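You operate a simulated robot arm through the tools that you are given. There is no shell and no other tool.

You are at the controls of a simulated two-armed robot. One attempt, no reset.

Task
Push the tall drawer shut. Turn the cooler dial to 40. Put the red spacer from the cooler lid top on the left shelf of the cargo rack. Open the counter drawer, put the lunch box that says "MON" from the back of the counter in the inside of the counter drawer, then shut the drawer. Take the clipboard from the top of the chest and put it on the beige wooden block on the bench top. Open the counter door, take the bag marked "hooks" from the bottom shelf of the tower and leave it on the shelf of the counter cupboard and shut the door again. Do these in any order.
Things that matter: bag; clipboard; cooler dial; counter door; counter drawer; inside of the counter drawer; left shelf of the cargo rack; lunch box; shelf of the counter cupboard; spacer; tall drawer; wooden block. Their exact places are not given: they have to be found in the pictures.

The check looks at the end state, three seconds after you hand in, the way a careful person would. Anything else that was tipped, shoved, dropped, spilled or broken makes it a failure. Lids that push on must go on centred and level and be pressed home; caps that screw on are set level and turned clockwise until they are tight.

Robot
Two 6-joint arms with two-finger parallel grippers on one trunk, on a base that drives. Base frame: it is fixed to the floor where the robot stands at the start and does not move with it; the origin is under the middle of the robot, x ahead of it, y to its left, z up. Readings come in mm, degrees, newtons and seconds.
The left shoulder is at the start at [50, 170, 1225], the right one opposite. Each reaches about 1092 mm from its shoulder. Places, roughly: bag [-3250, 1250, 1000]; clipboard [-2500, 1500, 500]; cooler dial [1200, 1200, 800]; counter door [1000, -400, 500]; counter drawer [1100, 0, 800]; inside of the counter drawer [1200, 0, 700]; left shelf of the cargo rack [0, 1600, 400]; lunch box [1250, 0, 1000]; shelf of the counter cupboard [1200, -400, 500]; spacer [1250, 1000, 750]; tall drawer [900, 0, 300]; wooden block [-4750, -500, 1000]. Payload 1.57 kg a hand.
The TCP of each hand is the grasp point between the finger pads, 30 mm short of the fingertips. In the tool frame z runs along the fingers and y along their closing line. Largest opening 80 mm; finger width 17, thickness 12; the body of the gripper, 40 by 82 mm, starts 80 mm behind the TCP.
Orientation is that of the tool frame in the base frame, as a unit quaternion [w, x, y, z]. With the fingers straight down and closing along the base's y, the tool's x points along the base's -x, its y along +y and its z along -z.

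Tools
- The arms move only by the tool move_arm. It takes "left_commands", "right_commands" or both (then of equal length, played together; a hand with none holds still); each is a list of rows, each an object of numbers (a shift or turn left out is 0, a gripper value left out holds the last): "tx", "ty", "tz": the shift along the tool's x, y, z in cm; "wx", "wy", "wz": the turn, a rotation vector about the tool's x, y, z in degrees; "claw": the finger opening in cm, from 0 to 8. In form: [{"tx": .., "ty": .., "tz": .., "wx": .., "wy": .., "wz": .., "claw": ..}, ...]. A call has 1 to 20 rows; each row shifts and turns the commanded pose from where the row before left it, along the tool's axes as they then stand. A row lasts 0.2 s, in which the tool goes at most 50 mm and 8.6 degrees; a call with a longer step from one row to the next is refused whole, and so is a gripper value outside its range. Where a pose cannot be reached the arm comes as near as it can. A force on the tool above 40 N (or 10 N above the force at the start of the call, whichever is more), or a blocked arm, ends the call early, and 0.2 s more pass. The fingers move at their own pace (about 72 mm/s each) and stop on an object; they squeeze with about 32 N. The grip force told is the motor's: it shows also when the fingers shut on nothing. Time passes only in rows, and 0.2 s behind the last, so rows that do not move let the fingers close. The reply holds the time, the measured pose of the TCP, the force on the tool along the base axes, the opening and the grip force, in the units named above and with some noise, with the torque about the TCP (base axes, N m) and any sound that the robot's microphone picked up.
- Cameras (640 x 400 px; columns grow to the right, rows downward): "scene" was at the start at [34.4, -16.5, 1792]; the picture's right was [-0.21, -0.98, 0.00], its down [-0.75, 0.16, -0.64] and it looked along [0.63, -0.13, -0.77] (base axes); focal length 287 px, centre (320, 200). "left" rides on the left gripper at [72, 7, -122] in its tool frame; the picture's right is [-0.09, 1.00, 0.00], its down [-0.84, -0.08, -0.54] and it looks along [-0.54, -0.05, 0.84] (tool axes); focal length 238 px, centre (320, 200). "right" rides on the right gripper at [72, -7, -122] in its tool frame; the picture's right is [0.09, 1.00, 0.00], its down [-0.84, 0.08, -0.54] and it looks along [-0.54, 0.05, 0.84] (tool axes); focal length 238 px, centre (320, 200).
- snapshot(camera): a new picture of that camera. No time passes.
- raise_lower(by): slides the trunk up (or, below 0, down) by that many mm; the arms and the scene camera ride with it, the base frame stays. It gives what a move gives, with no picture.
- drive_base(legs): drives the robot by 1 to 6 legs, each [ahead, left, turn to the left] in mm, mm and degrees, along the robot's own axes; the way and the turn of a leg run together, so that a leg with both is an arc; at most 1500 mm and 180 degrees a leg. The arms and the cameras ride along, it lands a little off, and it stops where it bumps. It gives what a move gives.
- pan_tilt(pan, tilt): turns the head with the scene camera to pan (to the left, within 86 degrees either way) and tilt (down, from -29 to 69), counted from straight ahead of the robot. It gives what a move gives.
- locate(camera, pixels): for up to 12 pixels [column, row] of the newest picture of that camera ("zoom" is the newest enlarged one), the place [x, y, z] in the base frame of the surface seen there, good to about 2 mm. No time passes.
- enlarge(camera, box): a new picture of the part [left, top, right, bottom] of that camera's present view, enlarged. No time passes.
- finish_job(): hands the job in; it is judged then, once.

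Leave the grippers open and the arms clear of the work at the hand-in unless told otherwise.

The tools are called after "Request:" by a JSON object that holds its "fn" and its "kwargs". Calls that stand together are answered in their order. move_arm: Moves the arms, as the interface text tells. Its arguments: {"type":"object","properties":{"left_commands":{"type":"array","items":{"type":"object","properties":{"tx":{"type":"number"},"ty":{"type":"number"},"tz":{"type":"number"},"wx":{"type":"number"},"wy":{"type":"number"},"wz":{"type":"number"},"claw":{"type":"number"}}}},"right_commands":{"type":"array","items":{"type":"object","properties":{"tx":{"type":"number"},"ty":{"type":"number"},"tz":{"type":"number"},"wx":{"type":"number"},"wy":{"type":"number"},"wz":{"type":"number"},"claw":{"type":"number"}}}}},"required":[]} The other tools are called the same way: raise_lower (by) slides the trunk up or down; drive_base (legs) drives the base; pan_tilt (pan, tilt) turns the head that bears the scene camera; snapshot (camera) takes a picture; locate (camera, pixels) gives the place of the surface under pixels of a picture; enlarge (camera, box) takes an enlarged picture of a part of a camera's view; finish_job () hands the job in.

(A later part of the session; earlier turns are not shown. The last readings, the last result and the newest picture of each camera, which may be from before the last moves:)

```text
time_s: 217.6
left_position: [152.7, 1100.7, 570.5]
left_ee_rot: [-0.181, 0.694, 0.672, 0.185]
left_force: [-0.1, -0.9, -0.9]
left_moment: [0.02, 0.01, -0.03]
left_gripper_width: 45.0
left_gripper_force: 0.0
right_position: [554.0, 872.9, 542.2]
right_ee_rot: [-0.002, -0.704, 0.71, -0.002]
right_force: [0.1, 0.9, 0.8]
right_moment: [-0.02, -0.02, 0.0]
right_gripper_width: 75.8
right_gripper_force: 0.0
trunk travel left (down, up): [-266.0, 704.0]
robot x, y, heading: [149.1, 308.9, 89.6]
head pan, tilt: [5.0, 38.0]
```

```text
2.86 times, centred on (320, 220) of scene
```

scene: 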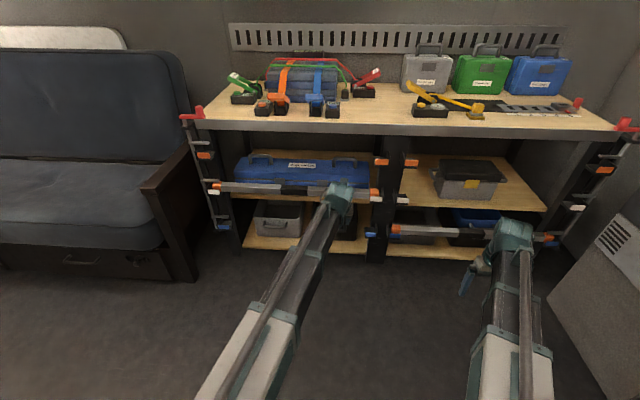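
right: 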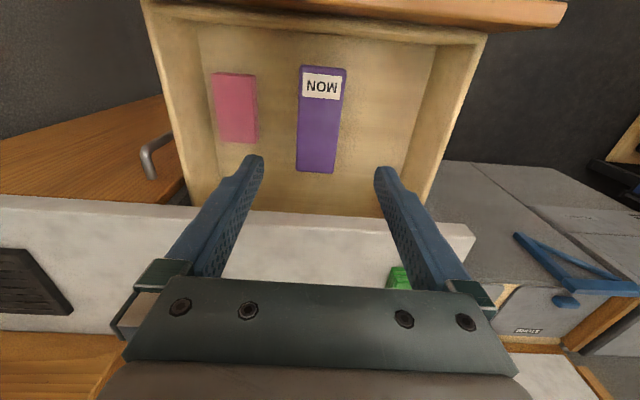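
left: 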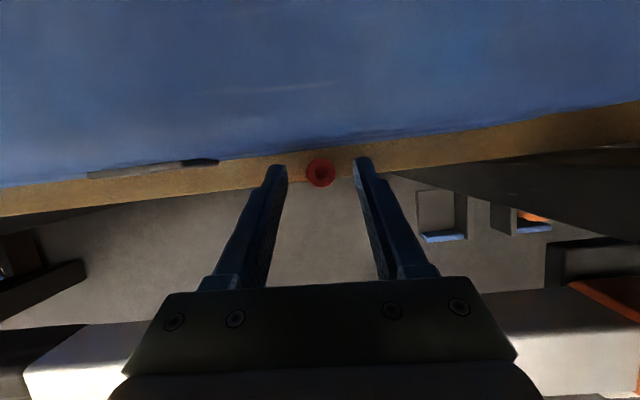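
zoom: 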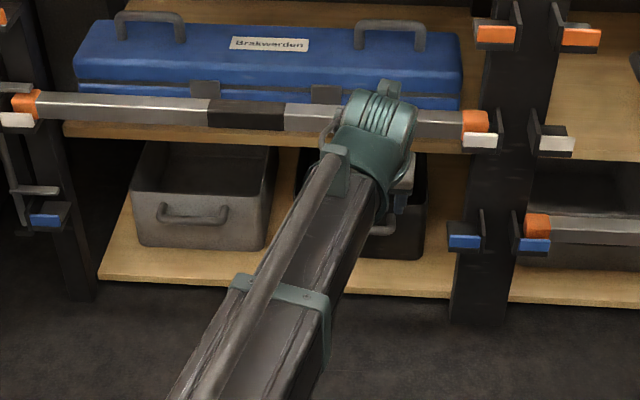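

Spacer is done. I'll restore the left hand to its normal downward pose and raise to travel height.

Request:
{"fn": "move_arm", "kwargs": {"left_commands": [{"wy": -7.5, "claw": 7}, {"wy": -7.5}, {"wy": -7.5}, {"wy": -7.5}, {"wz": -8.5}, {"wz": -8.5}, {"wz": -8.5}, {"wz": -8.5}, {"wz": -8.5}, {"wz": -8.5}, {"wz": -8.5}, {"wz": -8.5}, {"wz": -8.5}, {"wz": -8.5}]}}

Request:
{"fn": "move_arm", "kwargs": {"left_commands": [{"wz": -8.5}, {"wz": -8.5}, {"wz": -8.5}, {"wz": -8.5}, {"wz": -8.5}, {"wz": -8.5}, {"wz": -8.5}, {"wz": -8.5}, {"wz": -8.5}, {"wz": -8.5}, {"wz": -8.5}]}}

Request:
{"fn": "raise_lower", "kwargs": {"by": 400}}

Request:
{"fn": "move_arm", "kwargs": {"left_commands": [{"tx": 4.5}, {"tx": 4.5}, {"tx": 4.5}, {"tx": 4.5}, {"tx": 4.5}]}}

Request:
{"fn": "pan_tilt", "kwargs": {"pan": 86, "tilt": 25}}

Request:
{"fn": "snapshot", "kwargs": {"camera": "scene"}}

```text
time_s: 220.6
left_position: [152.8, 1099.6, 541.1]
left_ee_rot: [0.0, 0.056, 0.998, 0.0]
left_force: [0.5, 0.0, -0.6]
left_moment: [0.02, 0.0, 0.02]
left_gripper_width: 69.9
left_gripper_force: 0.1
left hand out of reach, approached as far as the arm can: row 1, 2, 3
right_position: [553.7, 872.3, 540.1]
right_ee_rot: [-0.002, -0.705, 0.71, -0.002]
right_force: [0.0, 0.6, 0.4]
right_moment: [0.01, -0.04, 0.02]
right_gripper_width: 76.1
right_gripper_force: 0.1
trunk travel left (down, up): [-266.0, 704.0]
robot x, y, heading: [149.4, 312.0, 89.9]
head pan, tilt: [5.0, 38.0]
```

```text
time_s: 223.0
left_position: [153.1, 1099.6, 540.4]
left_ee_rot: [-0.001, -0.688, 0.726, 0.001]
left_force: [-0.6, 0.5, 0.0]
left_moment: [0.01, -0.01, 0.03]
left_gripper_width: 70.4
left_gripper_force: 0.0
right_position: [554.6, 872.4, 540.2]
right_ee_rot: [-0.002, -0.704, 0.71, -0.002]
right_force: [-0.1, 0.1, 0.0]
right_moment: [0.0, 0.01, -0.02]
right_gripper_width: 76.3
right_gripper_force: 0.1
trunk travel left (down, up): [-266.0, 704.0]
robot x, y, heading: [151.7, 312.1, 89.6]
head pan, tilt: [5.0, 38.0]
```

```text
time_s: 226.8
left_position: [153.4, 1099.3, 940.6]
left_ee_rot: [0.0, -0.687, 0.727, 0.0]
left_force: [0.5, 1.2, 0.8]
left_moment: [0.01, -0.03, 0.04]
left_gripper_width: 69.9
left_gripper_force: 0.1
right_position: [554.5, 872.9, 940.9]
right_ee_rot: [-0.002, -0.705, 0.71, -0.002]
right_force: [-0.3, -0.1, 0.9]
right_moment: [0.0, 0.02, -0.03]
right_gripper_width: 76.0
right_gripper_force: 0.1
trunk travel left (down, up): [-666.0, 304.0]
robot x, y, heading: [151.2, 312.3, 89.4]
head pan, tilt: [5.0, 38.0]
```

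```text
time_s: 228.1
left_position: [141.1, 871.0, 941.2]
left_ee_rot: [0.0, -0.687, 0.727, 0.0]
left_force: [0.1, -0.1, 0.3]
left_moment: [0.04, -0.02, -0.05]
left_gripper_width: 69.9
left_gripper_force: 0.1
right_position: [555.4, 872.4, 940.8]
right_ee_rot: [-0.002, -0.705, 0.709, -0.001]
right_force: [-1.2, 0.3, 0.5]
right_moment: [0.0, -0.04, 0.04]
right_gripper_width: 76.0
right_gripper_force: 0.1
trunk travel left (down, up): [-666.0, 304.0]
robot x, y, heading: [153.6, 313.9, 89.8]
head pan, tilt: [5.0, 38.0]
```

```text
time_s: 229.6
left_position: [141.4, 874.6, 939.8]
left_ee_rot: [-0.001, -0.687, 0.727, 0.001]
left_force: [-0.2, 0.0, -0.2]
left_moment: [0.02, -0.02, 0.0]
left_gripper_width: 69.8
left_gripper_force: 0.0
right_position: [553.5, 871.8, 941.0]
right_ee_rot: [-0.001, -0.704, 0.71, -0.002]
right_force: [0.0, -0.4, 0.1]
right_moment: [0.0, -0.01, -0.01]
right_gripper_width: 75.9
right_gripper_force: 0.0
trunk travel left (down, up): [-666.0, 304.0]
robot x, y, heading: [151.7, 314.5, 89.8]
head pan, tilt: [85.9, 25.0]
```

```text
taken
```

scene: 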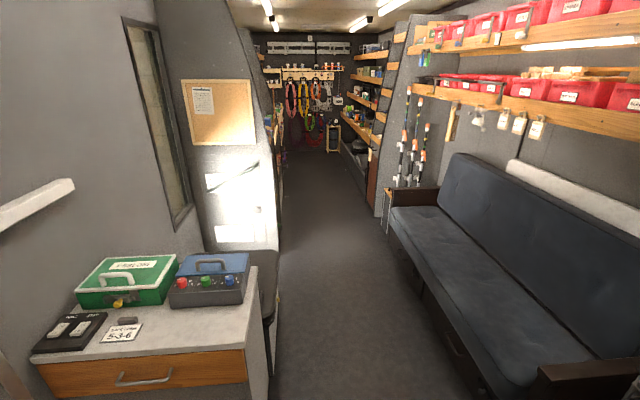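

A long aisle leads toward −x. I'll measure its edges: the sofa front, the counter on the left and the bulkhead.

Request:
{"fn": "locate", "kwargs": {"camera": "scene", "pixels": [[250, 300], [260, 370], [385, 220], [415, 290], [470, 390], [280, 280], [275, 200], [385, 190], [330, 150], [375, 160], [285, 150], [340, 140]]}}

Request:
{"fn": "enlarge", "kwargs": {"camera": "scene", "box": [240, 20, 440, 240]}}

```text
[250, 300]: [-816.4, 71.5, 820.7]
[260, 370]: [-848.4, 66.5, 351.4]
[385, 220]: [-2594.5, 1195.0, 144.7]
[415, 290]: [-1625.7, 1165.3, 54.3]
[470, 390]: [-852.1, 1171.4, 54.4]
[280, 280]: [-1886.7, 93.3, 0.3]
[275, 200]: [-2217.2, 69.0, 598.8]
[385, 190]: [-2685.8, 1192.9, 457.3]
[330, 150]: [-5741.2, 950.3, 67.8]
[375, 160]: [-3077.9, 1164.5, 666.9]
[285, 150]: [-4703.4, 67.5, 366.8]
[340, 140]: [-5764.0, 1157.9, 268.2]
```

```text
1.82 times, centred on (340, 130) of scene
```

zoom: 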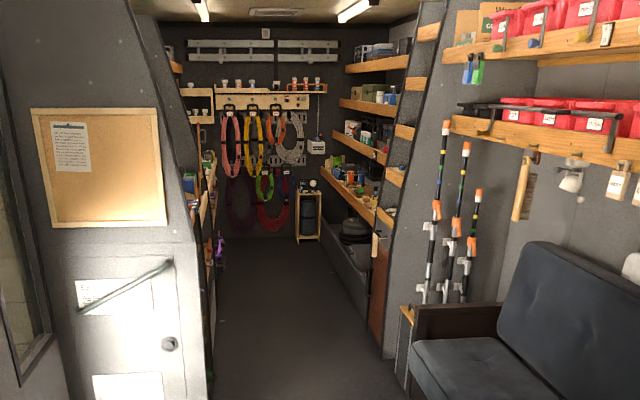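

The aisle spans y≈90…1170. I'll turn left 90° and drive along it toward the chest and tower.

Request:
{"fn": "drive_base", "kwargs": {"legs": [[0, 0, 90.2], [0, -310, 0], [1400, 0, 0]]}}

Request:
{"fn": "pan_tilt", "kwargs": {"pan": -35, "tilt": 35}}

Request:
{"fn": "snapshot", "kwargs": {"camera": "scene"}}

```text
time_s: 242.2
left_position: [-1829.4, 569.9, 940.8]
left_ee_rot: [0.001, 1.0, -0.02, 0.0]
left_force: [0.7, -0.7, 0.5]
left_moment: [0.01, -0.02, 0.0]
left_gripper_width: 70.2
left_gripper_force: 0.0
right_position: [-1835.1, 982.6, 941.0]
right_ee_rot: [0.0, 1.0, 0.005, 0.003]
right_force: [-0.7, -0.1, 0.9]
right_moment: [0.02, -0.02, 0.02]
right_gripper_width: 76.3
right_gripper_force: 0.1
trunk travel left (down, up): [-666.0, 304.0]
robot x, y, heading: [-1266.6, 588.9, -179.3]
head pan, tilt: [85.9, 25.0]
```

```text
time_s: 244.2
left_position: [-1828.7, 570.8, 940.7]
left_ee_rot: [0.0, 1.0, -0.019, 0.0]
left_force: [-0.5, 0.1, 0.2]
left_moment: [-0.01, 0.0, 0.01]
left_gripper_width: 69.9
left_gripper_force: 0.0
right_position: [-1834.9, 982.4, 940.5]
right_ee_rot: [0.001, 1.0, 0.005, 0.002]
right_force: [0.5, -0.7, -0.1]
right_moment: [0.01, 0.01, 0.01]
right_gripper_width: 75.8
right_gripper_force: 0.0
trunk travel left (down, up): [-666.0, 304.0]
robot x, y, heading: [-1264.0, 591.1, -179.3]
head pan, tilt: [-35.0, 35.0]
```

```text
taken
```

scene: 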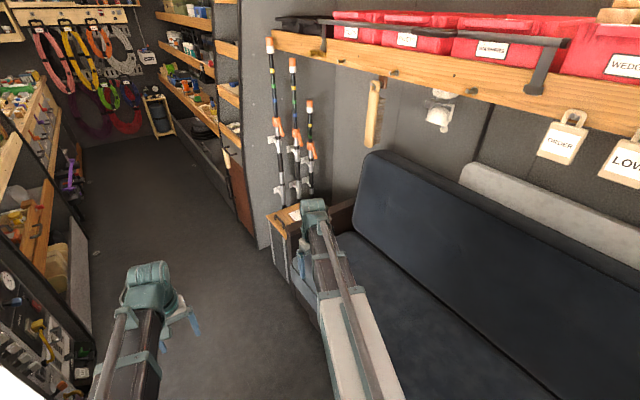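

Request:
{"fn": "drive_base", "kwargs": {"legs": [[600, 0, -0.7]]}}

Request:
{"fn": "pan_tilt", "kwargs": {"pan": -60, "tilt": 40}}

Request:
{"fn": "snapshot", "kwargs": {"camera": "scene"}}

```text
time_s: 247.7
left_position: [-2438.1, 577.9, 941.3]
left_ee_rot: [0.0, 1.0, -0.027, -0.001]
left_force: [-0.5, -0.7, -0.4]
left_moment: [-0.02, -0.01, -0.01]
left_gripper_width: 70.0
left_gripper_force: 0.2
right_position: [-2436.3, 989.0, 941.0]
right_ee_rot: [0.0, 1.0, -0.004, 0.003]
right_force: [-0.5, 0.6, 0.1]
right_moment: [0.0, -0.01, -0.01]
right_gripper_width: 75.9
right_gripper_force: 0.1
trunk travel left (down, up): [-666.0, 304.0]
robot x, y, heading: [-1880.0, 588.5, 179.8]
head pan, tilt: [-35.0, 35.0]
```

```text
time_s: 248.5
left_position: [-2437.7, 577.8, 941.2]
left_ee_rot: [0.001, 1.0, -0.026, 0.0]
left_force: [0.2, -0.2, 0.4]
left_moment: [0.0, 0.01, 0.0]
left_gripper_width: 69.7
left_gripper_force: 0.0
right_position: [-2437.3, 990.3, 941.2]
right_ee_rot: [0.0, 1.0, -0.003, 0.003]
right_force: [-0.4, 0.0, -0.3]
right_moment: [0.0, 0.02, 0.0]
right_gripper_width: 75.9
right_gripper_force: 0.1
trunk travel left (down, up): [-666.0, 304.0]
robot x, y, heading: [-1877.3, 586.8, 179.6]
head pan, tilt: [-60.0, 40.0]
```

```text
taken
```

scene: 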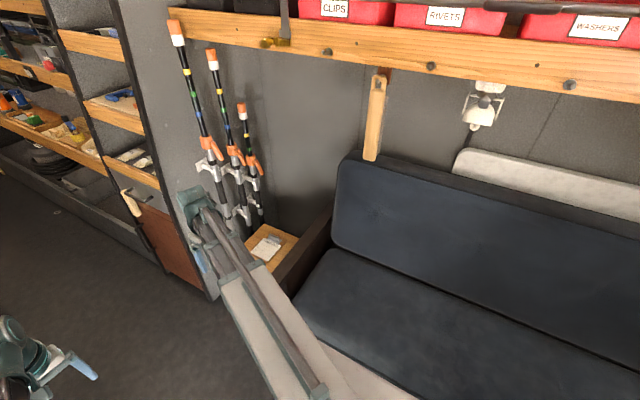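

The clipboard lies on the wooden chest top at about (268, 248). I'll measure and zoom in.

Request:
{"fn": "enlarge", "kwargs": {"camera": "scene", "box": [220, 200, 320, 290]}}

Request:
{"fn": "locate", "kwargs": {"camera": "scene", "pixels": [[268, 245], [262, 258], [255, 232], [290, 238], [270, 268], [300, 290], [285, 290], [240, 185], [210, 150], [260, 190], [200, 250]]}}

```text
4.44 times, centred on (270, 245) of scene
```

zoom: 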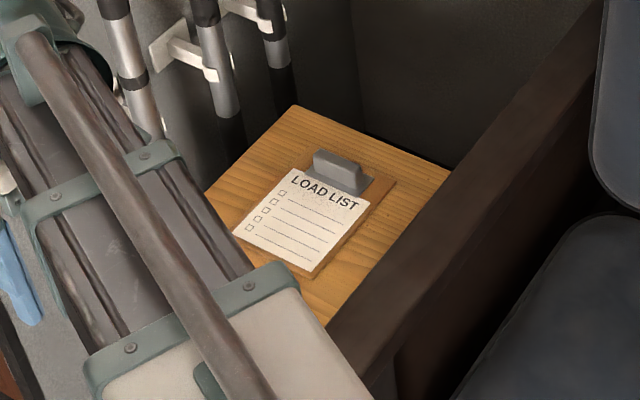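

```text
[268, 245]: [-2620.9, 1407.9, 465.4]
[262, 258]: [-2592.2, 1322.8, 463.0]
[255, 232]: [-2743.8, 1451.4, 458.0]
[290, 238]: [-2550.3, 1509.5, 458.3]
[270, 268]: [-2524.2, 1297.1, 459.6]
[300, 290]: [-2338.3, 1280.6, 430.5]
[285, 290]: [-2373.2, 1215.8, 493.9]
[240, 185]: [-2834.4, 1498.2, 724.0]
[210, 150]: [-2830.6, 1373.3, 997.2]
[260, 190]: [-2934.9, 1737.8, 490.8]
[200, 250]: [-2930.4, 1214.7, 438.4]
```

The chest top is at z≈458 and the clipboard has a raised clip. I'll drive ahead and turn to face it (+y).

Request:
{"fn": "drive_base", "kwargs": {"legs": [[590, 0, 0.3], [0, 0, -90]]}}

Request:
{"fn": "pan_tilt", "kwargs": {"pan": 8, "tilt": 48}}

Request:
{"fn": "snapshot", "kwargs": {"camera": "scene"}}

```text
time_s: 255.8
left_position: [-2490.6, 1155.5, 940.5]
left_ee_rot: [-0.002, -0.689, 0.725, 0.001]
left_force: [0.8, -0.1, -0.7]
left_moment: [0.0, 0.0, 0.03]
left_gripper_width: 69.8
left_gripper_force: 0.1
right_position: [-2076.5, 1154.9, 940.0]
right_ee_rot: [-0.002, -0.706, 0.708, -0.002]
right_force: [0.5, 0.2, 0.7]
right_moment: [0.0, 0.01, -0.03]
right_gripper_width: 76.2
right_gripper_force: 0.1
trunk travel left (down, up): [-666.0, 304.0]
robot x, y, heading: [-2473.6, 593.9, 89.8]
head pan, tilt: [-60.0, 40.0]
```

```text
time_s: 257.1
left_position: [-2490.7, 1156.1, 941.0]
left_ee_rot: [-0.001, -0.689, 0.725, 0.001]
left_force: [-0.6, 0.7, -0.6]
left_moment: [0.04, -0.04, 0.03]
left_gripper_width: 70.0
left_gripper_force: 0.2
right_position: [-2078.5, 1156.1, 940.8]
right_ee_rot: [-0.002, -0.706, 0.708, -0.002]
right_force: [0.0, 0.4, -0.2]
right_moment: [-0.03, 0.01, 0.0]
right_gripper_width: 75.9
right_gripper_force: 0.0
trunk travel left (down, up): [-666.0, 304.0]
robot x, y, heading: [-2480.0, 593.4, 90.0]
head pan, tilt: [8.0, 48.0]
```

```text
taken
```

scene: 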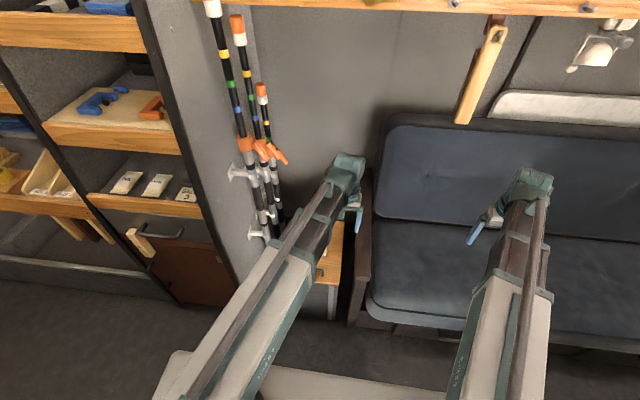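

I'll move the left hand out over the chest to look down at the clipboard with the left camera.

Request:
{"fn": "move_arm", "kwargs": {"left_commands": [{"tx": -3, "ty": 3}, {"tx": -3, "ty": 3}, {"tx": -3, "ty": 3}, {"tx": -3, "ty": 3}]}}

Request:
{"fn": "raise_lower", "kwargs": {"by": -250}}

Request:
{"fn": "snapshot", "kwargs": {"camera": "left"}}

```text
time_s: 258.1
left_position: [-2602.0, 1281.4, 939.5]
left_ee_rot: [0.0, -0.689, 0.725, 0.001]
left_force: [0.5, 0.8, -0.2]
left_moment: [0.0, 0.0, -0.04]
left_gripper_width: 70.0
left_gripper_force: 0.1
right_position: [-2078.4, 1156.1, 940.1]
right_ee_rot: [-0.002, -0.707, 0.708, -0.002]
right_force: [0.0, -0.5, -0.5]
right_moment: [0.0, -0.03, -0.02]
right_gripper_width: 75.9
right_gripper_force: 0.0
trunk travel left (down, up): [-666.0, 304.0]
robot x, y, heading: [-2478.0, 592.8, 89.9]
head pan, tilt: [8.0, 48.0]
```

```text
time_s: 260.7
left_position: [-2604.1, 1281.5, 691.4]
left_ee_rot: [0.0, -0.689, 0.724, 0.001]
left_force: [-0.1, -0.6, -1.2]
left_moment: [0.02, 0.0, -0.03]
left_gripper_width: 70.1
left_gripper_force: 0.0
right_position: [-2078.1, 1155.2, 690.6]
right_ee_rot: [-0.002, -0.706, 0.708, -0.002]
right_force: [0.4, 0.6, -0.3]
right_moment: [0.04, -0.01, 0.0]
right_gripper_width: 76.1
right_gripper_force: 0.1
trunk travel left (down, up): [-416.0, 554.0]
robot x, y, heading: [-2477.7, 590.8, 90.0]
head pan, tilt: [8.0, 48.0]
```

```text
taken
```

left: 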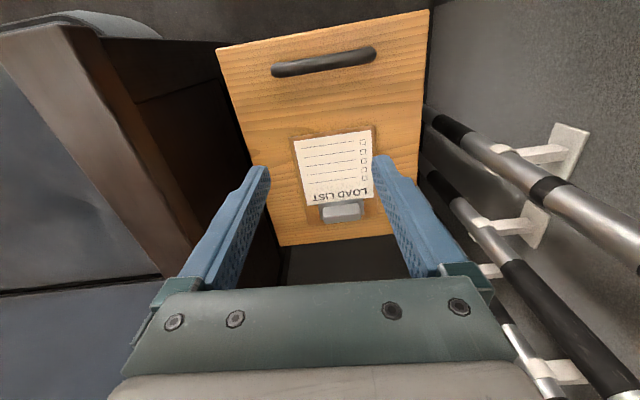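

Request:
{"fn": "enlarge", "kwargs": {"camera": "left", "box": [270, 110, 410, 240]}}

Request:
{"fn": "locate", "kwargs": {"camera": "zoom", "pixels": [[130, 110], [430, 75], [170, 400], [450, 350], [255, 350], [370, 345], [310, 330], [310, 360], [240, 372], [380, 372], [300, 200]]}}

```text
3.08 times, centred on (340, 175) of left
```

zoom: 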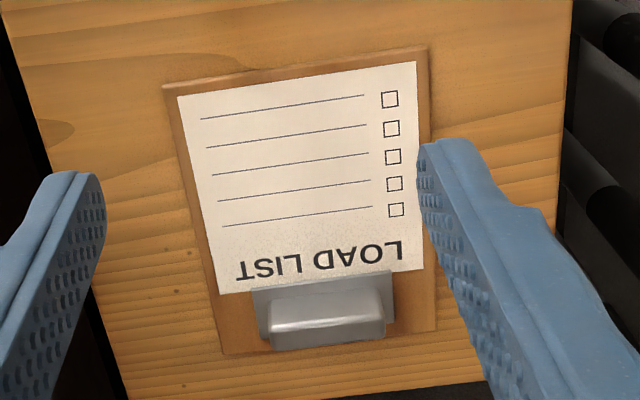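

```text
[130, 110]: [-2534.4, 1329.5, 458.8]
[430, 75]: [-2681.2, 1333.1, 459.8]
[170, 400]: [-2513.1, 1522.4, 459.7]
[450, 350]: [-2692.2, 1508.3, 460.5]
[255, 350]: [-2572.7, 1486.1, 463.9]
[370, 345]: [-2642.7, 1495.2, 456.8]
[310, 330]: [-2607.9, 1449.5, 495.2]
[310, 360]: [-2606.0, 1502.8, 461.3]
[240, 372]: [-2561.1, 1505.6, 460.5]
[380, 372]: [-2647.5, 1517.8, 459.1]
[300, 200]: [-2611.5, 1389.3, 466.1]
```

Request:
{"fn": "locate", "kwargs": {"camera": "zoom", "pixels": [[278, 325], [372, 310], [280, 342], [378, 330], [320, 300], [300, 345], [265, 325], [388, 310], [260, 290], [325, 285], [170, 95], [425, 55]]}}

Request:
{"fn": "locate", "kwargs": {"camera": "zoom", "pixels": [[222, 350], [432, 325], [325, 315], [325, 335], [345, 340], [290, 318], [360, 300], [350, 310], [325, 345], [328, 352]]}}

```text
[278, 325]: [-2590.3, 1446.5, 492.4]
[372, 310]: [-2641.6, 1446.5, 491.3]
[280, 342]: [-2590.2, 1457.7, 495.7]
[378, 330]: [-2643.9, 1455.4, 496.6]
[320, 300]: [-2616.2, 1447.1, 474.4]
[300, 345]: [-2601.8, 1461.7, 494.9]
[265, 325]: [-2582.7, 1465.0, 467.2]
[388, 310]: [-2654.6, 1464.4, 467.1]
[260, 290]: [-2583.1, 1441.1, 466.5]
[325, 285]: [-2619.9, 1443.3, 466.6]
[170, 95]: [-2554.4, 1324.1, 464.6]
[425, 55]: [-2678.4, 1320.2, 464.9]
```

```text
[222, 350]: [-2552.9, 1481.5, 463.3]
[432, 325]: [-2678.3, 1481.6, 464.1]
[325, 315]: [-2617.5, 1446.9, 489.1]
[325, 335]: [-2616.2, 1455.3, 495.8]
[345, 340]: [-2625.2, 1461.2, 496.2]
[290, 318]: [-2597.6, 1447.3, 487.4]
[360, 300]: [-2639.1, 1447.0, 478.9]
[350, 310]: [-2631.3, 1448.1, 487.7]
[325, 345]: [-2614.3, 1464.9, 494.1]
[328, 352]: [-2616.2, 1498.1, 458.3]
```

The clip is an upright block: x −2644…−2590, y 1446…1466, top z 496. The board is 125×162 mm with its top at z 464.5. I'll grip the clip across its 20 mm thickness, so I turn the hand 87° so the fingers close along y, and move above it.

Request:
{"fn": "move_arm", "kwargs": {"left_commands": [{"wz": 8.5, "claw": 5.5}, {"wz": 8.5}, {"wz": 8.5}, {"wz": 8.5}, {"wz": 8.5}, {"wz": 8.5}, {"wz": 8.5}, {"wz": 8.5}, {"wz": 8.5}, {"wz": 8.5}, {"wz": 2.2}, {"tx": 0.3, "ty": 4.3}, {"tx": 0.3, "ty": 4.3}, {"tx": 0.3, "ty": 4.3}, {"tx": 0.3, "ty": 4.5}]}}

Request:
{"fn": "raise_lower", "kwargs": {"by": -110}}

Request:
{"fn": "snapshot", "kwargs": {"camera": "left"}}

```text
time_s: 263.9
left_position: [-2614.8, 1454.8, 690.2]
left_ee_rot: [0.0, 0.001, 1.0, 0.0]
left_force: [-0.2, -0.1, 0.0]
left_moment: [-0.04, 0.0, 0.0]
left_gripper_width: 55.1
left_gripper_force: 0.1
right_position: [-2077.6, 1155.3, 689.3]
right_ee_rot: [-0.002, -0.707, 0.707, -0.001]
right_force: [0.3, 0.0, 0.3]
right_moment: [0.0, -0.03, 0.03]
right_gripper_width: 76.2
right_gripper_force: 0.0
trunk travel left (down, up): [-416.0, 554.0]
robot x, y, heading: [-2475.3, 593.5, 89.7]
head pan, tilt: [8.0, 48.0]
```

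```text
time_s: 265.3
left_position: [-2613.9, 1453.7, 580.1]
left_ee_rot: [0.0, 0.001, 1.0, 0.001]
left_force: [-0.4, 0.3, -0.1]
left_moment: [0.01, 0.01, -0.01]
left_gripper_width: 55.2
left_gripper_force: 0.1
right_position: [-2077.5, 1155.8, 581.1]
right_ee_rot: [-0.001, -0.707, 0.708, -0.002]
right_force: [0.2, 0.6, 0.3]
right_moment: [-0.02, 0.0, 0.01]
right_gripper_width: 76.5
right_gripper_force: 0.1
trunk travel left (down, up): [-306.0, 664.0]
robot x, y, heading: [-2477.4, 593.5, 89.8]
head pan, tilt: [8.0, 48.0]
```

```text
taken
```

left: 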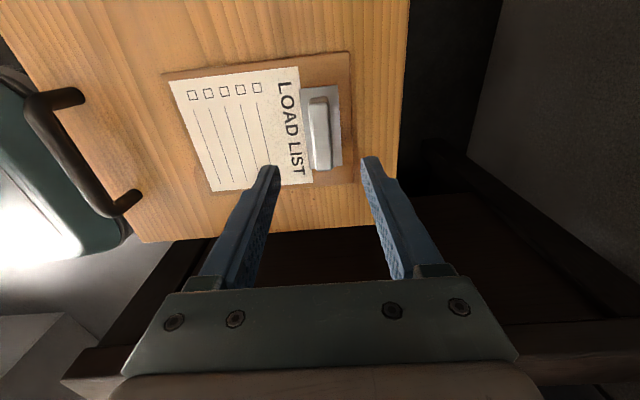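

Aligned. The right hand is close to the sofa front, so I'll pull it back 13 cm before lowering further.

Request:
{"fn": "move_arm", "kwargs": {"right_commands": [{"tx": 4.4}, {"tx": 4.4}, {"tx": 4.4}]}}

Request:
{"fn": "raise_lower", "kwargs": {"by": -60}}

Request:
{"fn": "snapshot", "kwargs": {"camera": "left"}}

```text
time_s: 266.1
left_position: [-2615.2, 1453.6, 579.4]
left_ee_rot: [-0.001, 0.0, 1.0, 0.0]
left_force: [-0.1, 0.1, 0.1]
left_moment: [0.04, 0.02, 0.03]
left_gripper_width: 55.1
left_gripper_force: 0.1
right_position: [-2077.2, 1024.8, 581.2]
right_ee_rot: [-0.002, -0.706, 0.708, -0.002]
right_force: [0.5, 0.4, -0.4]
right_moment: [0.03, -0.01, -0.01]
right_gripper_width: 75.7
right_gripper_force: 0.1
trunk travel left (down, up): [-306.0, 664.0]
robot x, y, heading: [-2476.0, 592.4, 90.1]
head pan, tilt: [8.0, 48.0]
```

```text
time_s: 267.1
left_position: [-2613.5, 1454.1, 520.1]
left_ee_rot: [0.0, 0.001, 1.0, 0.0]
left_force: [-0.8, 0.0, 0.0]
left_moment: [-0.03, 0.01, -0.01]
left_gripper_width: 55.0
left_gripper_force: 0.0
right_position: [-2076.5, 1025.1, 521.2]
right_ee_rot: [-0.002, -0.706, 0.708, -0.002]
right_force: [-0.4, 0.7, 0.0]
right_moment: [-0.01, 0.0, -0.03]
right_gripper_width: 76.1
right_gripper_force: 0.1
trunk travel left (down, up): [-246.0, 724.0]
robot x, y, heading: [-2476.0, 590.6, 89.9]
head pan, tilt: [8.0, 48.0]
```

```text
taken
```

left: 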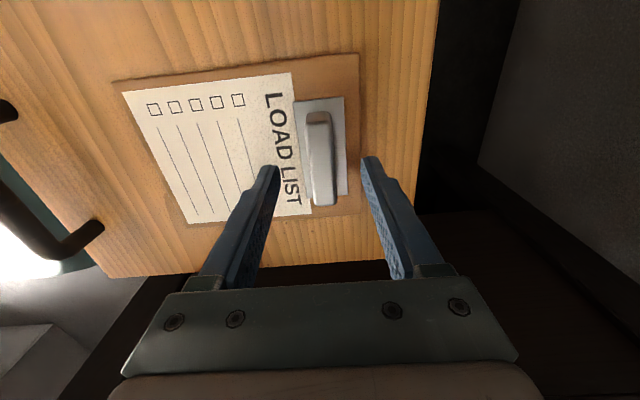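

Request:
{"fn": "raise_lower", "kwargs": {"by": -20}}

Request:
{"fn": "move_arm", "kwargs": {"left_commands": [{"ty": 0.15, "claw": 3.5}, {"claw": 1}, {}, {}, {}]}}

Request:
{"fn": "snapshot", "kwargs": {"camera": "left"}}

```text
time_s: 267.8
left_position: [-2614.3, 1455.2, 500.2]
left_ee_rot: [-0.001, 0.0, 1.0, 0.0]
left_force: [-0.3, 0.2, -0.6]
left_moment: [0.03, -0.01, 0.02]
left_gripper_width: 55.1
left_gripper_force: 0.0
right_position: [-2077.5, 1024.0, 500.4]
right_ee_rot: [-0.001, -0.706, 0.708, -0.002]
right_force: [0.0, -0.2, 0.0]
right_moment: [0.0, -0.03, -0.04]
right_gripper_width: 76.2
right_gripper_force: 0.1
trunk travel left (down, up): [-226.0, 744.0]
robot x, y, heading: [-2476.6, 594.1, 90.1]
head pan, tilt: [8.0, 48.0]
```

```text
time_s: 269.0
left_position: [-2614.7, 1455.8, 500.6]
left_ee_rot: [-0.001, 0.0, 1.0, -0.001]
left_force: [0.5, -0.7, 0.2]
left_moment: [0.01, -0.02, 0.03]
left_gripper_width: 17.4
left_gripper_force: 31.8
right_position: [-2076.6, 1024.4, 500.5]
right_ee_rot: [-0.002, -0.707, 0.707, -0.002]
right_force: [-1.1, 0.0, -0.7]
right_moment: [0.02, 0.02, 0.01]
right_gripper_width: 75.8
right_gripper_force: 0.1
trunk travel left (down, up): [-226.0, 744.0]
robot x, y, heading: [-2476.5, 592.5, 89.7]
head pan, tilt: [8.0, 48.0]
```

```text
taken
```

left: 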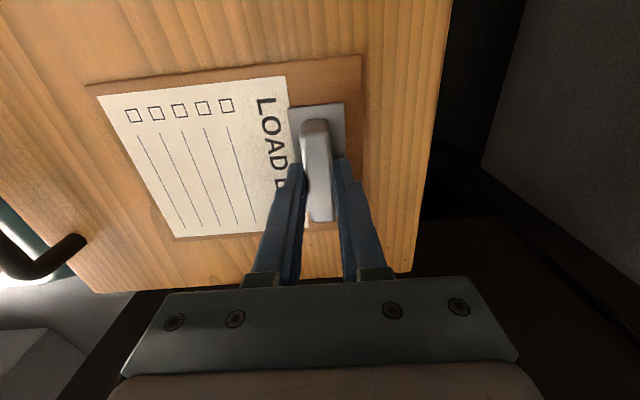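

Clip gripped (17.4 mm). I'll lift and check that the board stays level.

Request:
{"fn": "raise_lower", "kwargs": {"by": 40}}

Request:
{"fn": "snapshot", "kwargs": {"camera": "left"}}

Request:
{"fn": "locate", "kwargs": {"camera": "left", "pixels": [[95, 90], [340, 62], [180, 230], [230, 160], [330, 130]]}}

```text
time_s: 269.8
left_position: [-2614.7, 1454.8, 540.5]
left_ee_rot: [-0.001, 0.001, 1.0, 0.0]
left_force: [0.1, -0.3, -1.7]
left_moment: [0.05, -0.02, 0.03]
left_gripper_width: 17.1
left_gripper_force: 32.8
right_position: [-2077.3, 1024.3, 540.9]
right_ee_rot: [-0.002, -0.706, 0.708, -0.002]
right_force: [0.5, 0.0, -0.3]
right_moment: [0.0, -0.01, 0.0]
right_gripper_width: 76.0
right_gripper_force: 0.1
trunk travel left (down, up): [-266.0, 704.0]
robot x, y, heading: [-2478.2, 598.0, 90.0]
head pan, tilt: [8.0, 48.0]
```

```text
taken
```

left: 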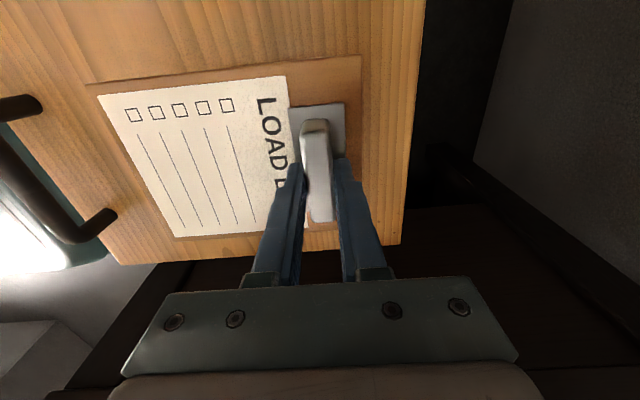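

```text
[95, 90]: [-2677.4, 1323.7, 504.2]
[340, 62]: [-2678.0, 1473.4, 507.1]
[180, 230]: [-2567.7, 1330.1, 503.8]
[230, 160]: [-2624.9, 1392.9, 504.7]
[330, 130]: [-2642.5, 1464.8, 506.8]
```

The board lifts level. I'll pull the hand back out 30 cm, then raise to travel height.

Request:
{"fn": "move_arm", "kwargs": {"left_commands": [{"ty": -3.8}, {"ty": -3.8}, {"ty": -3.8}, {"ty": -3.8}, {"ty": -3.8}, {"ty": -3.8}, {"ty": -3.8}, {"ty": -3.8}]}}

Request:
{"fn": "raise_lower", "kwargs": {"by": 400}}

Request:
{"fn": "raise_lower", "kwargs": {"by": 200}}

Request:
{"fn": "pan_tilt", "kwargs": {"pan": 86, "tilt": 25}}

Request:
{"fn": "snapshot", "kwargs": {"camera": "scene"}}

Request:
{"fn": "pan_tilt", "kwargs": {"pan": 45, "tilt": 30}}

Request:
{"fn": "snapshot", "kwargs": {"camera": "scene"}}

```text
time_s: 270.6
left_position: [-2615.3, 1373.0, 540.4]
left_ee_rot: [-0.002, 0.0, 1.0, 0.014]
left_force: [-0.4, 2.7, -0.2]
left_moment: [-0.04, -0.07, 0.12]
left_gripper_width: 17.2
left_gripper_force: 32.1
right_position: [-2077.2, 1024.9, 539.7]
right_ee_rot: [-0.003, -0.707, 0.707, -0.002]
right_force: [-0.1, 0.2, -0.3]
right_moment: [-0.02, 0.01, 0.02]
right_gripper_width: 75.8
right_gripper_force: 0.0
trunk travel left (down, up): [-266.0, 704.0]
robot x, y, heading: [-2478.6, 593.7, 90.2]
head pan, tilt: [8.0, 48.0]
stopped in row 3 (left hand): the force on the tool passed its limit at 69 N (the readings are from after the stop); the commanded pose is now the measured one
```

```text
time_s: 274.4
left_position: [-2615.7, 1372.1, 940.6]
left_ee_rot: [-0.003, 0.0, 1.0, 0.013]
left_force: [0.3, -0.1, -0.8]
left_moment: [0.04, 0.02, 0.0]
left_gripper_width: 17.1
left_gripper_force: 32.1
right_position: [-2077.0, 1026.6, 941.0]
right_ee_rot: [-0.002, -0.707, 0.707, -0.002]
right_force: [0.2, 0.2, 0.0]
right_moment: [0.03, -0.01, -0.03]
right_gripper_width: 76.1
right_gripper_force: 0.0
trunk travel left (down, up): [-666.0, 304.0]
robot x, y, heading: [-2476.2, 594.0, 89.6]
head pan, tilt: [8.0, 48.0]
```

```text
time_s: 276.6
left_position: [-2615.5, 1373.4, 1139.8]
left_ee_rot: [-0.002, 0.0, 1.0, 0.013]
left_force: [0.3, 0.0, -0.7]
left_moment: [0.06, 0.01, -0.05]
left_gripper_width: 17.3
left_gripper_force: 31.6
right_position: [-2077.0, 1023.8, 1140.6]
right_ee_rot: [-0.002, -0.706, 0.708, -0.002]
right_force: [0.4, 1.1, 1.0]
right_moment: [-0.01, -0.03, 0.01]
right_gripper_width: 75.9
right_gripper_force: 0.1
trunk travel left (down, up): [-866.0, 104.0]
robot x, y, heading: [-2477.4, 591.7, 89.9]
head pan, tilt: [8.0, 48.0]
```

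```text
time_s: 278.1
left_position: [-2616.4, 1372.4, 1141.6]
left_ee_rot: [-0.001, 0.0, 1.0, 0.013]
left_force: [0.3, 0.0, -0.2]
left_moment: [0.05, 0.0, -0.05]
left_gripper_width: 17.2
left_gripper_force: 32.0
right_position: [-2076.5, 1024.0, 1141.1]
right_ee_rot: [-0.002, -0.707, 0.707, -0.002]
right_force: [-0.6, -1.2, 0.3]
right_moment: [-0.01, 0.0, 0.01]
right_gripper_width: 76.2
right_gripper_force: 0.0
trunk travel left (down, up): [-866.0, 104.0]
robot x, y, heading: [-2476.6, 590.4, 89.7]
head pan, tilt: [85.9, 25.0]
```

```text
taken
```

scene: 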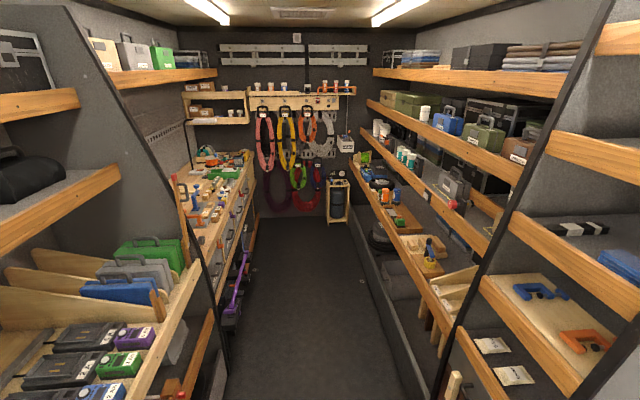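

```text
time_s: 279.2
left_position: [-2614.9, 1371.9, 1141.3]
left_ee_rot: [-0.002, 0.001, 1.0, 0.014]
left_force: [0.2, -0.1, -1.6]
left_moment: [0.06, 0.02, 0.0]
left_gripper_width: 17.1
left_gripper_force: 32.2
right_position: [-2076.1, 1024.0, 1140.4]
right_ee_rot: [-0.001, -0.706, 0.708, -0.002]
right_force: [0.0, -0.1, 0.0]
right_moment: [0.02, 0.0, 0.02]
right_gripper_width: 75.7
right_gripper_force: 0.1
trunk travel left (down, up): [-866.0, 104.0]
robot x, y, heading: [-2476.0, 591.0, 89.9]
head pan, tilt: [45.0, 30.0]
```

```text
taken
```

scene: 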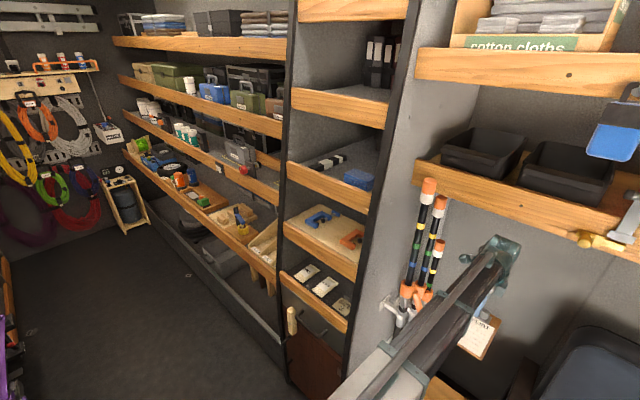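

The pull-back was stopped by a force spike (69 N), then the trunk rose freely. I need to see what was touched, so I'll check the left camera and the poles.

Request:
{"fn": "snapshot", "kwargs": {"camera": "left"}}

Request:
{"fn": "enlarge", "kwargs": {"camera": "scene", "box": [340, 150, 540, 390]}}

```text
taken
```

left: 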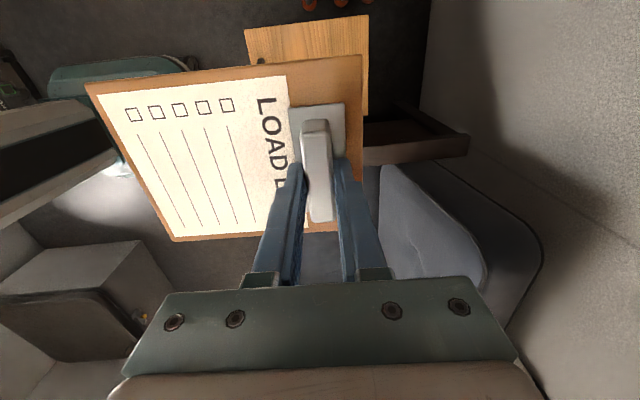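

```text
1.67 times, centred on (440, 270) of scene
```

zoom: 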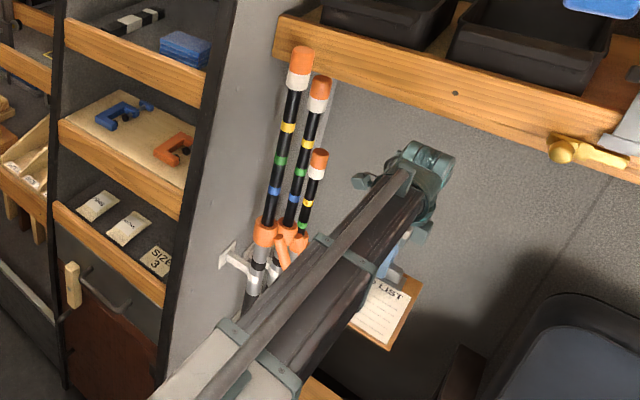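

Nothing looks knocked over. Most likely the board's front edge met the chest's lid handle. I'll check that the chest hasn't shifted and whether the board slid in the grip.

Request:
{"fn": "pan_tilt", "kwargs": {"pan": 15, "tilt": 55}}

Request:
{"fn": "snapshot", "kwargs": {"camera": "scene"}}

Request:
{"fn": "locate", "kwargs": {"camera": "left", "pixels": [[95, 90], [340, 62], [180, 230], [230, 160], [315, 130], [250, 40], [365, 20], [310, 40], [262, 62], [340, 50]]}}

```text
time_s: 280.1
left_position: [-2616.1, 1372.3, 1140.3]
left_ee_rot: [-0.002, 0.0, 1.0, 0.013]
left_force: [0.5, 0.2, -1.6]
left_moment: [0.04, -0.01, -0.01]
left_gripper_width: 17.4
left_gripper_force: 32.3
right_position: [-2077.1, 1024.8, 1141.2]
right_ee_rot: [-0.002, -0.706, 0.708, -0.002]
right_force: [0.1, 0.3, 0.0]
right_moment: [0.01, -0.05, 0.0]
right_gripper_width: 76.1
right_gripper_force: 0.0
trunk travel left (down, up): [-866.0, 104.0]
robot x, y, heading: [-2475.2, 596.1, 89.8]
head pan, tilt: [15.0, 55.0]
```

```text
taken
```

scene: 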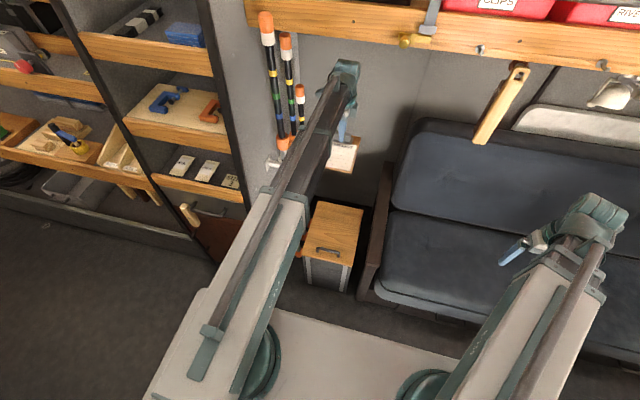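

```text
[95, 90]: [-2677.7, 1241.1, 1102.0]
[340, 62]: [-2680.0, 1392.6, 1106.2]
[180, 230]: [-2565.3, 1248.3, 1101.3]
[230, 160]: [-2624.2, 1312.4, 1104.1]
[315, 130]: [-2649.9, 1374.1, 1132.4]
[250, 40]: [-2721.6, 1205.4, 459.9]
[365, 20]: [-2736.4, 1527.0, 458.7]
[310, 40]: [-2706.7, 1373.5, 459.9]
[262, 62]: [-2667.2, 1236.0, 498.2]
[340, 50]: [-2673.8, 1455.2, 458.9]
```

The board did meet the chest handle (top z≈498), but the board hasn't slipped in the grip and the chest looks in place. The hand got a 1.5° tilt, which I'll correct before pulling in.

Request:
{"fn": "move_arm", "kwargs": {"left_commands": [{"wx": 1.5}, {"ty": -3.5}, {"ty": -3.5}, {"ty": -3.5}, {"ty": -3.5}, {"ty": -3.5}]}}

Request:
{"fn": "locate", "kwargs": {"camera": "scene", "pixels": [[318, 203], [362, 210], [306, 255], [345, 262], [386, 170], [370, 270], [330, 250]]}}

Request:
{"fn": "enlarge", "kwargs": {"camera": "scene", "box": [280, 120, 420, 320]}}

```text
time_s: 281.5
left_position: [-2615.9, 1196.5, 1141.7]
left_ee_rot: [-0.002, 0.0, 1.0, 0.001]
left_force: [-0.4, 0.1, -1.5]
left_moment: [0.04, 0.0, 0.03]
left_gripper_width: 17.2
left_gripper_force: 31.9
right_position: [-2076.6, 1024.0, 1140.5]
right_ee_rot: [-0.002, -0.707, 0.707, -0.001]
right_force: [0.3, 0.1, 0.6]
right_moment: [0.0, 0.01, 0.03]
right_gripper_width: 76.0
right_gripper_force: 0.0
trunk travel left (down, up): [-866.0, 104.0]
robot x, y, heading: [-2480.2, 592.9, 89.7]
head pan, tilt: [15.0, 55.0]
```

```text
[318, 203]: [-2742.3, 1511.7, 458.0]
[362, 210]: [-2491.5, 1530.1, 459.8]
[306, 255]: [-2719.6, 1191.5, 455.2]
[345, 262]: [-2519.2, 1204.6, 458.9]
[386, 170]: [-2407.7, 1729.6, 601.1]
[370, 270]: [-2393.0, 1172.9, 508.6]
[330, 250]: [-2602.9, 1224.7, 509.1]
```

```text
2.00 times, centred on (350, 220) of scene
```

zoom: 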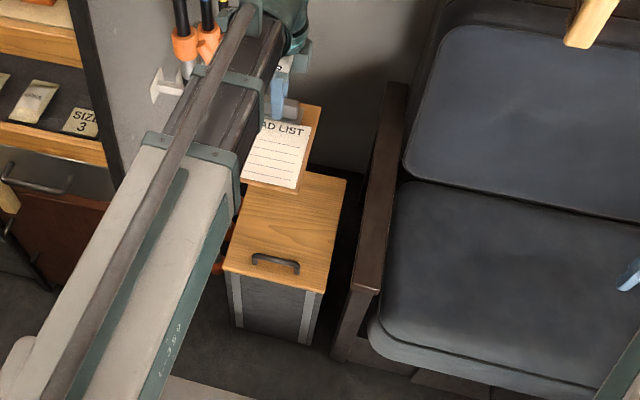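

The chest may have been turned slightly by that contact: its edges now measure about 4° off the axis. I'll measure its edges carefully.

Request:
{"fn": "snapshot", "kwargs": {"camera": "scene"}}

Request:
{"fn": "enlarge", "kwargs": {"camera": "scene", "box": [290, 190, 380, 300]}}

```text
taken
```

scene: 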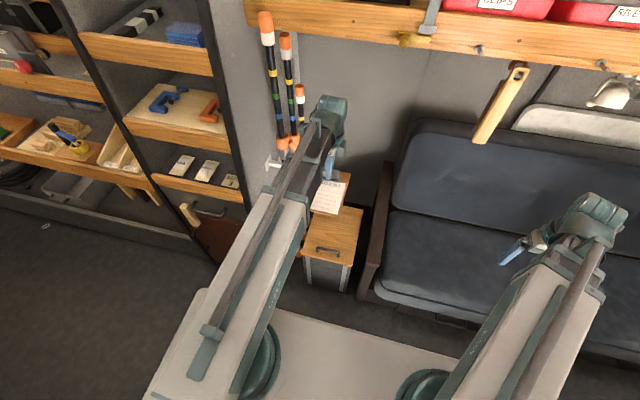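

```text
3.64 times, centred on (335, 245) of scene
```

zoom: 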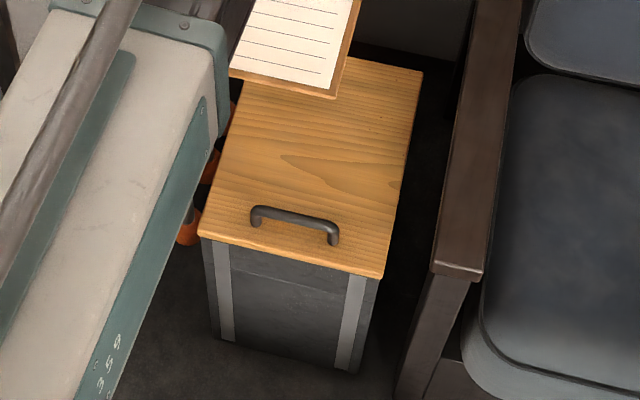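

Request:
{"fn": "locate", "kwargs": {"camera": "zoom", "pixels": [[203, 232], [380, 272], [417, 72], [400, 160], [390, 220], [290, 252], [240, 110], [220, 170], [476, 60], [440, 255], [255, 222], [335, 240]]}}

```text
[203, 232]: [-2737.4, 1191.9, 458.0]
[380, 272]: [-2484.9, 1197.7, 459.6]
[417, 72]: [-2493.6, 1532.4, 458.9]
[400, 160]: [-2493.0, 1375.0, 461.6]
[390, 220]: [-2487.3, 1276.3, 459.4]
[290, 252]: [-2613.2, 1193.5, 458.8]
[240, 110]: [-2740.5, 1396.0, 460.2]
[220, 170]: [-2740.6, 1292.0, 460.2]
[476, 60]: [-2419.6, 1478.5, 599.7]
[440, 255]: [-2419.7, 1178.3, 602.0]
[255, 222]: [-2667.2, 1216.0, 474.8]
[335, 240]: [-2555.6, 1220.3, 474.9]
```

The chest edges are within ~1° of square and its back edge is where it was (y≈1532), so it didn't move appreciably. Now I turn to −x and drive toward the bench.

Request:
{"fn": "drive_base", "kwargs": {"legs": [[0, 0, 90], [1200, 0, 0]]}}

Request:
{"fn": "pan_tilt", "kwargs": {"pan": 40, "tilt": 30}}

Request:
{"fn": "snapshot", "kwargs": {"camera": "scene"}}

```text
time_s: 291.6
left_position: [-4300.3, 384.0, 1140.8]
left_ee_rot: [0.002, 0.72, -0.694, 0.001]
left_force: [-0.2, -0.4, -1.3]
left_moment: [-0.01, 0.02, 0.03]
left_gripper_width: 17.3
left_gripper_force: 31.9
right_position: [-4145.5, 929.3, 1140.0]
right_ee_rot: [0.001, 1.0, 0.016, 0.003]
right_force: [0.2, -0.5, -0.5]
right_moment: [0.0, 0.02, 0.01]
right_gripper_width: 76.1
right_gripper_force: 0.1
trunk travel left (down, up): [-866.0, 104.0]
robot x, y, heading: [-3703.0, 545.5, -177.8]
head pan, tilt: [15.0, 55.0]
```

```text
time_s: 292.5
left_position: [-4299.8, 383.5, 1141.5]
left_ee_rot: [0.002, 0.719, -0.695, 0.002]
left_force: [0.4, 0.5, -1.1]
left_moment: [0.03, 0.05, 0.01]
left_gripper_width: 17.3
left_gripper_force: 32.3
right_position: [-4145.8, 928.8, 1141.0]
right_ee_rot: [-0.001, 1.0, 0.016, 0.003]
right_force: [0.2, 0.5, 0.3]
right_moment: [0.01, 0.02, 0.0]
right_gripper_width: 76.1
right_gripper_force: 0.0
trunk travel left (down, up): [-866.0, 104.0]
robot x, y, heading: [-3699.7, 542.2, -178.2]
head pan, tilt: [40.0, 30.0]
```

```text
taken
```

scene: 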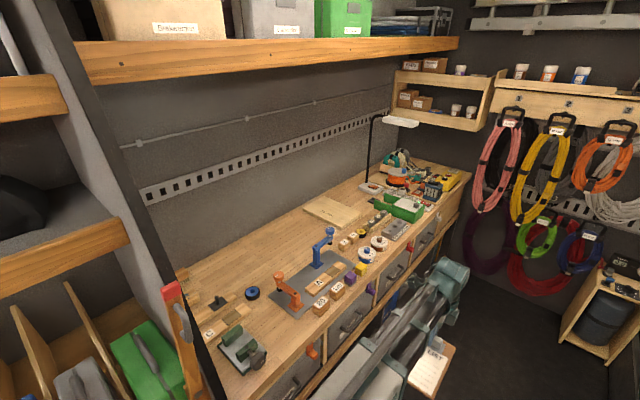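

Request:
{"fn": "enlarge", "kwargs": {"camera": "scene", "box": [260, 150, 460, 320]}}

Request:
{"fn": "locate", "kwargs": {"camera": "scene", "pixels": [[333, 212], [306, 208], [340, 225], [362, 212], [335, 199], [330, 235], [375, 200], [270, 330], [450, 200], [320, 320], [440, 65], [400, 122]]}}

```text
2.35 times, centred on (360, 235) of scene
```

zoom: 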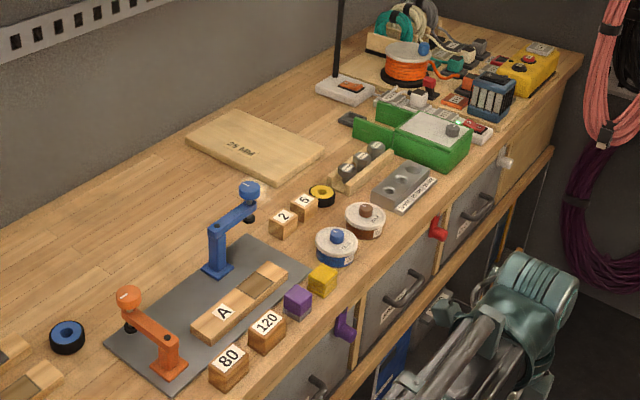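

```text
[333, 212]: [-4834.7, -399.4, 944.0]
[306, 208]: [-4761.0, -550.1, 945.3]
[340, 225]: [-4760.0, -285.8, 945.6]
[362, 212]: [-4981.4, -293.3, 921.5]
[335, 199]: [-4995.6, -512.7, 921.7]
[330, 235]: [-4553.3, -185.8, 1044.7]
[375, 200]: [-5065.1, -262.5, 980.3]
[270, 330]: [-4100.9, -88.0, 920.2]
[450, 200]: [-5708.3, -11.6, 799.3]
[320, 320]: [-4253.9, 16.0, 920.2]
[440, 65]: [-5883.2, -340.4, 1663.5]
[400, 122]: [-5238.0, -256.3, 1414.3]
```

The beige block lies flat with its top at z≈945, with the bench at 920. I'll locate its corners and neighbours.

Request:
{"fn": "locate", "kwargs": {"camera": "zoom", "pixels": [[190, 143], [240, 115], [320, 151], [268, 178], [255, 147], [250, 190], [345, 90], [350, 118], [350, 170], [245, 215], [330, 195], [283, 222]]}}

```text
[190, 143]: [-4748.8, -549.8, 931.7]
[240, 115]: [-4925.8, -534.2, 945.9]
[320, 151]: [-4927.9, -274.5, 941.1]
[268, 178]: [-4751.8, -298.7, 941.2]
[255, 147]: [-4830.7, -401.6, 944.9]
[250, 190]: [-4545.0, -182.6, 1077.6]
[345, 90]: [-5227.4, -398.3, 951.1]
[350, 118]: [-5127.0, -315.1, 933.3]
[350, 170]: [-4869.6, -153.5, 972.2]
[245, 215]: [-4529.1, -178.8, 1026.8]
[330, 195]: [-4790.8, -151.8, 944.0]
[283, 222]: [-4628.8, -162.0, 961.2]
```

The block spans x −4928…−4752, y −545…−276, with its top at 945. I'll place the board at its centre (−4840, −410) from a position facing the bench. First I raise 100 mm, drive to x≈−4300, and turn left 90° to face −y.

Request:
{"fn": "raise_lower", "kwargs": {"by": 100}}

Request:
{"fn": "drive_base", "kwargs": {"legs": [[600, -40, -1.8], [0, 0, 90]]}}

Request:
{"fn": "move_arm", "kwargs": {"right_commands": [{"tx": 3.5, "ty": -2.5}, {"tx": 3.5, "ty": -2.5}, {"tx": 3.5, "ty": -2.5}, {"tx": 3.5, "ty": -2.5}, {"tx": 3.5, "ty": -2.5}]}}

Request:
{"fn": "pan_tilt", "kwargs": {"pan": -30, "tilt": 40}}

Request:
{"fn": "snapshot", "kwargs": {"camera": "scene"}}

```text
time_s: 293.9
left_position: [-4300.4, 384.3, 1240.6]
left_ee_rot: [0.002, 0.719, -0.695, 0.001]
left_force: [0.6, 0.4, -1.3]
left_moment: [-0.02, 0.04, -0.01]
left_gripper_width: 17.4
left_gripper_force: 31.2
right_position: [-4146.2, 929.3, 1240.5]
right_ee_rot: [0.0, 1.0, 0.016, 0.003]
right_force: [0.4, -1.0, 0.1]
right_moment: [0.02, 0.01, 0.03]
right_gripper_width: 76.2
right_gripper_force: 0.1
trunk travel left (down, up): [-966.0, 4.0]
robot x, y, heading: [-3701.1, 545.7, -178.4]
head pan, tilt: [40.0, 30.0]
```

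```text
time_s: 301.2
left_position: [-4174.0, -26.3, 1240.9]
left_ee_rot: [0.0, 1.0, 0.001, 0.002]
left_force: [0.2, -0.3, -0.6]
left_moment: [-0.08, -0.01, 0.01]
left_gripper_width: 16.9
left_gripper_force: 32.2
right_position: [-4714.4, 147.1, 1240.8]
right_ee_rot: [-0.001, 0.708, 0.706, 0.002]
right_force: [-0.1, -0.6, 1.0]
right_moment: [0.0, -0.02, -0.02]
right_gripper_width: 76.1
right_gripper_force: 0.1
trunk travel left (down, up): [-966.0, 4.0]
robot x, y, heading: [-4311.5, 579.6, -90.4]
head pan, tilt: [40.0, 30.0]
```

```text
time_s: 302.4
left_position: [-4173.6, -26.2, 1241.3]
left_ee_rot: [0.001, 1.0, 0.0, 0.002]
left_force: [0.1, 0.5, -0.1]
left_moment: [-0.03, 0.01, 0.01]
left_gripper_width: 17.0
left_gripper_force: 31.9
right_position: [-4838.3, 324.2, 1241.2]
right_ee_rot: [-0.003, 0.708, 0.707, 0.002]
right_force: [-0.6, 0.5, 0.4]
right_moment: [-0.01, -0.01, 0.0]
right_gripper_width: 76.1
right_gripper_force: 0.1
trunk travel left (down, up): [-966.0, 4.0]
robot x, y, heading: [-4314.9, 579.4, -90.1]
head pan, tilt: [40.0, 30.0]
```

```text
time_s: 303.8
left_position: [-4175.8, -26.5, 1240.5]
left_ee_rot: [0.0, 1.0, 0.0, 0.002]
left_force: [0.3, -0.3, -1.2]
left_moment: [-0.05, 0.03, 0.0]
left_gripper_width: 17.1
left_gripper_force: 32.1
right_position: [-4837.2, 323.5, 1239.7]
right_ee_rot: [-0.002, 0.708, 0.706, 0.002]
right_force: [0.6, 0.4, 0.0]
right_moment: [0.0, -0.01, 0.03]
right_gripper_width: 75.7
right_gripper_force: 0.1
trunk travel left (down, up): [-966.0, 4.0]
robot x, y, heading: [-4317.8, 576.5, -90.3]
head pan, tilt: [-30.0, 40.0]
```

```text
taken
```

scene: 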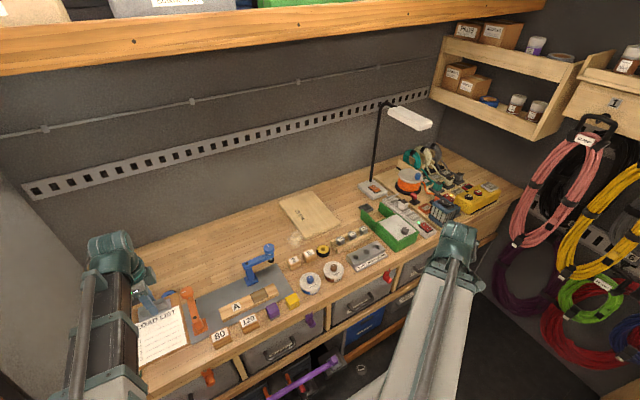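

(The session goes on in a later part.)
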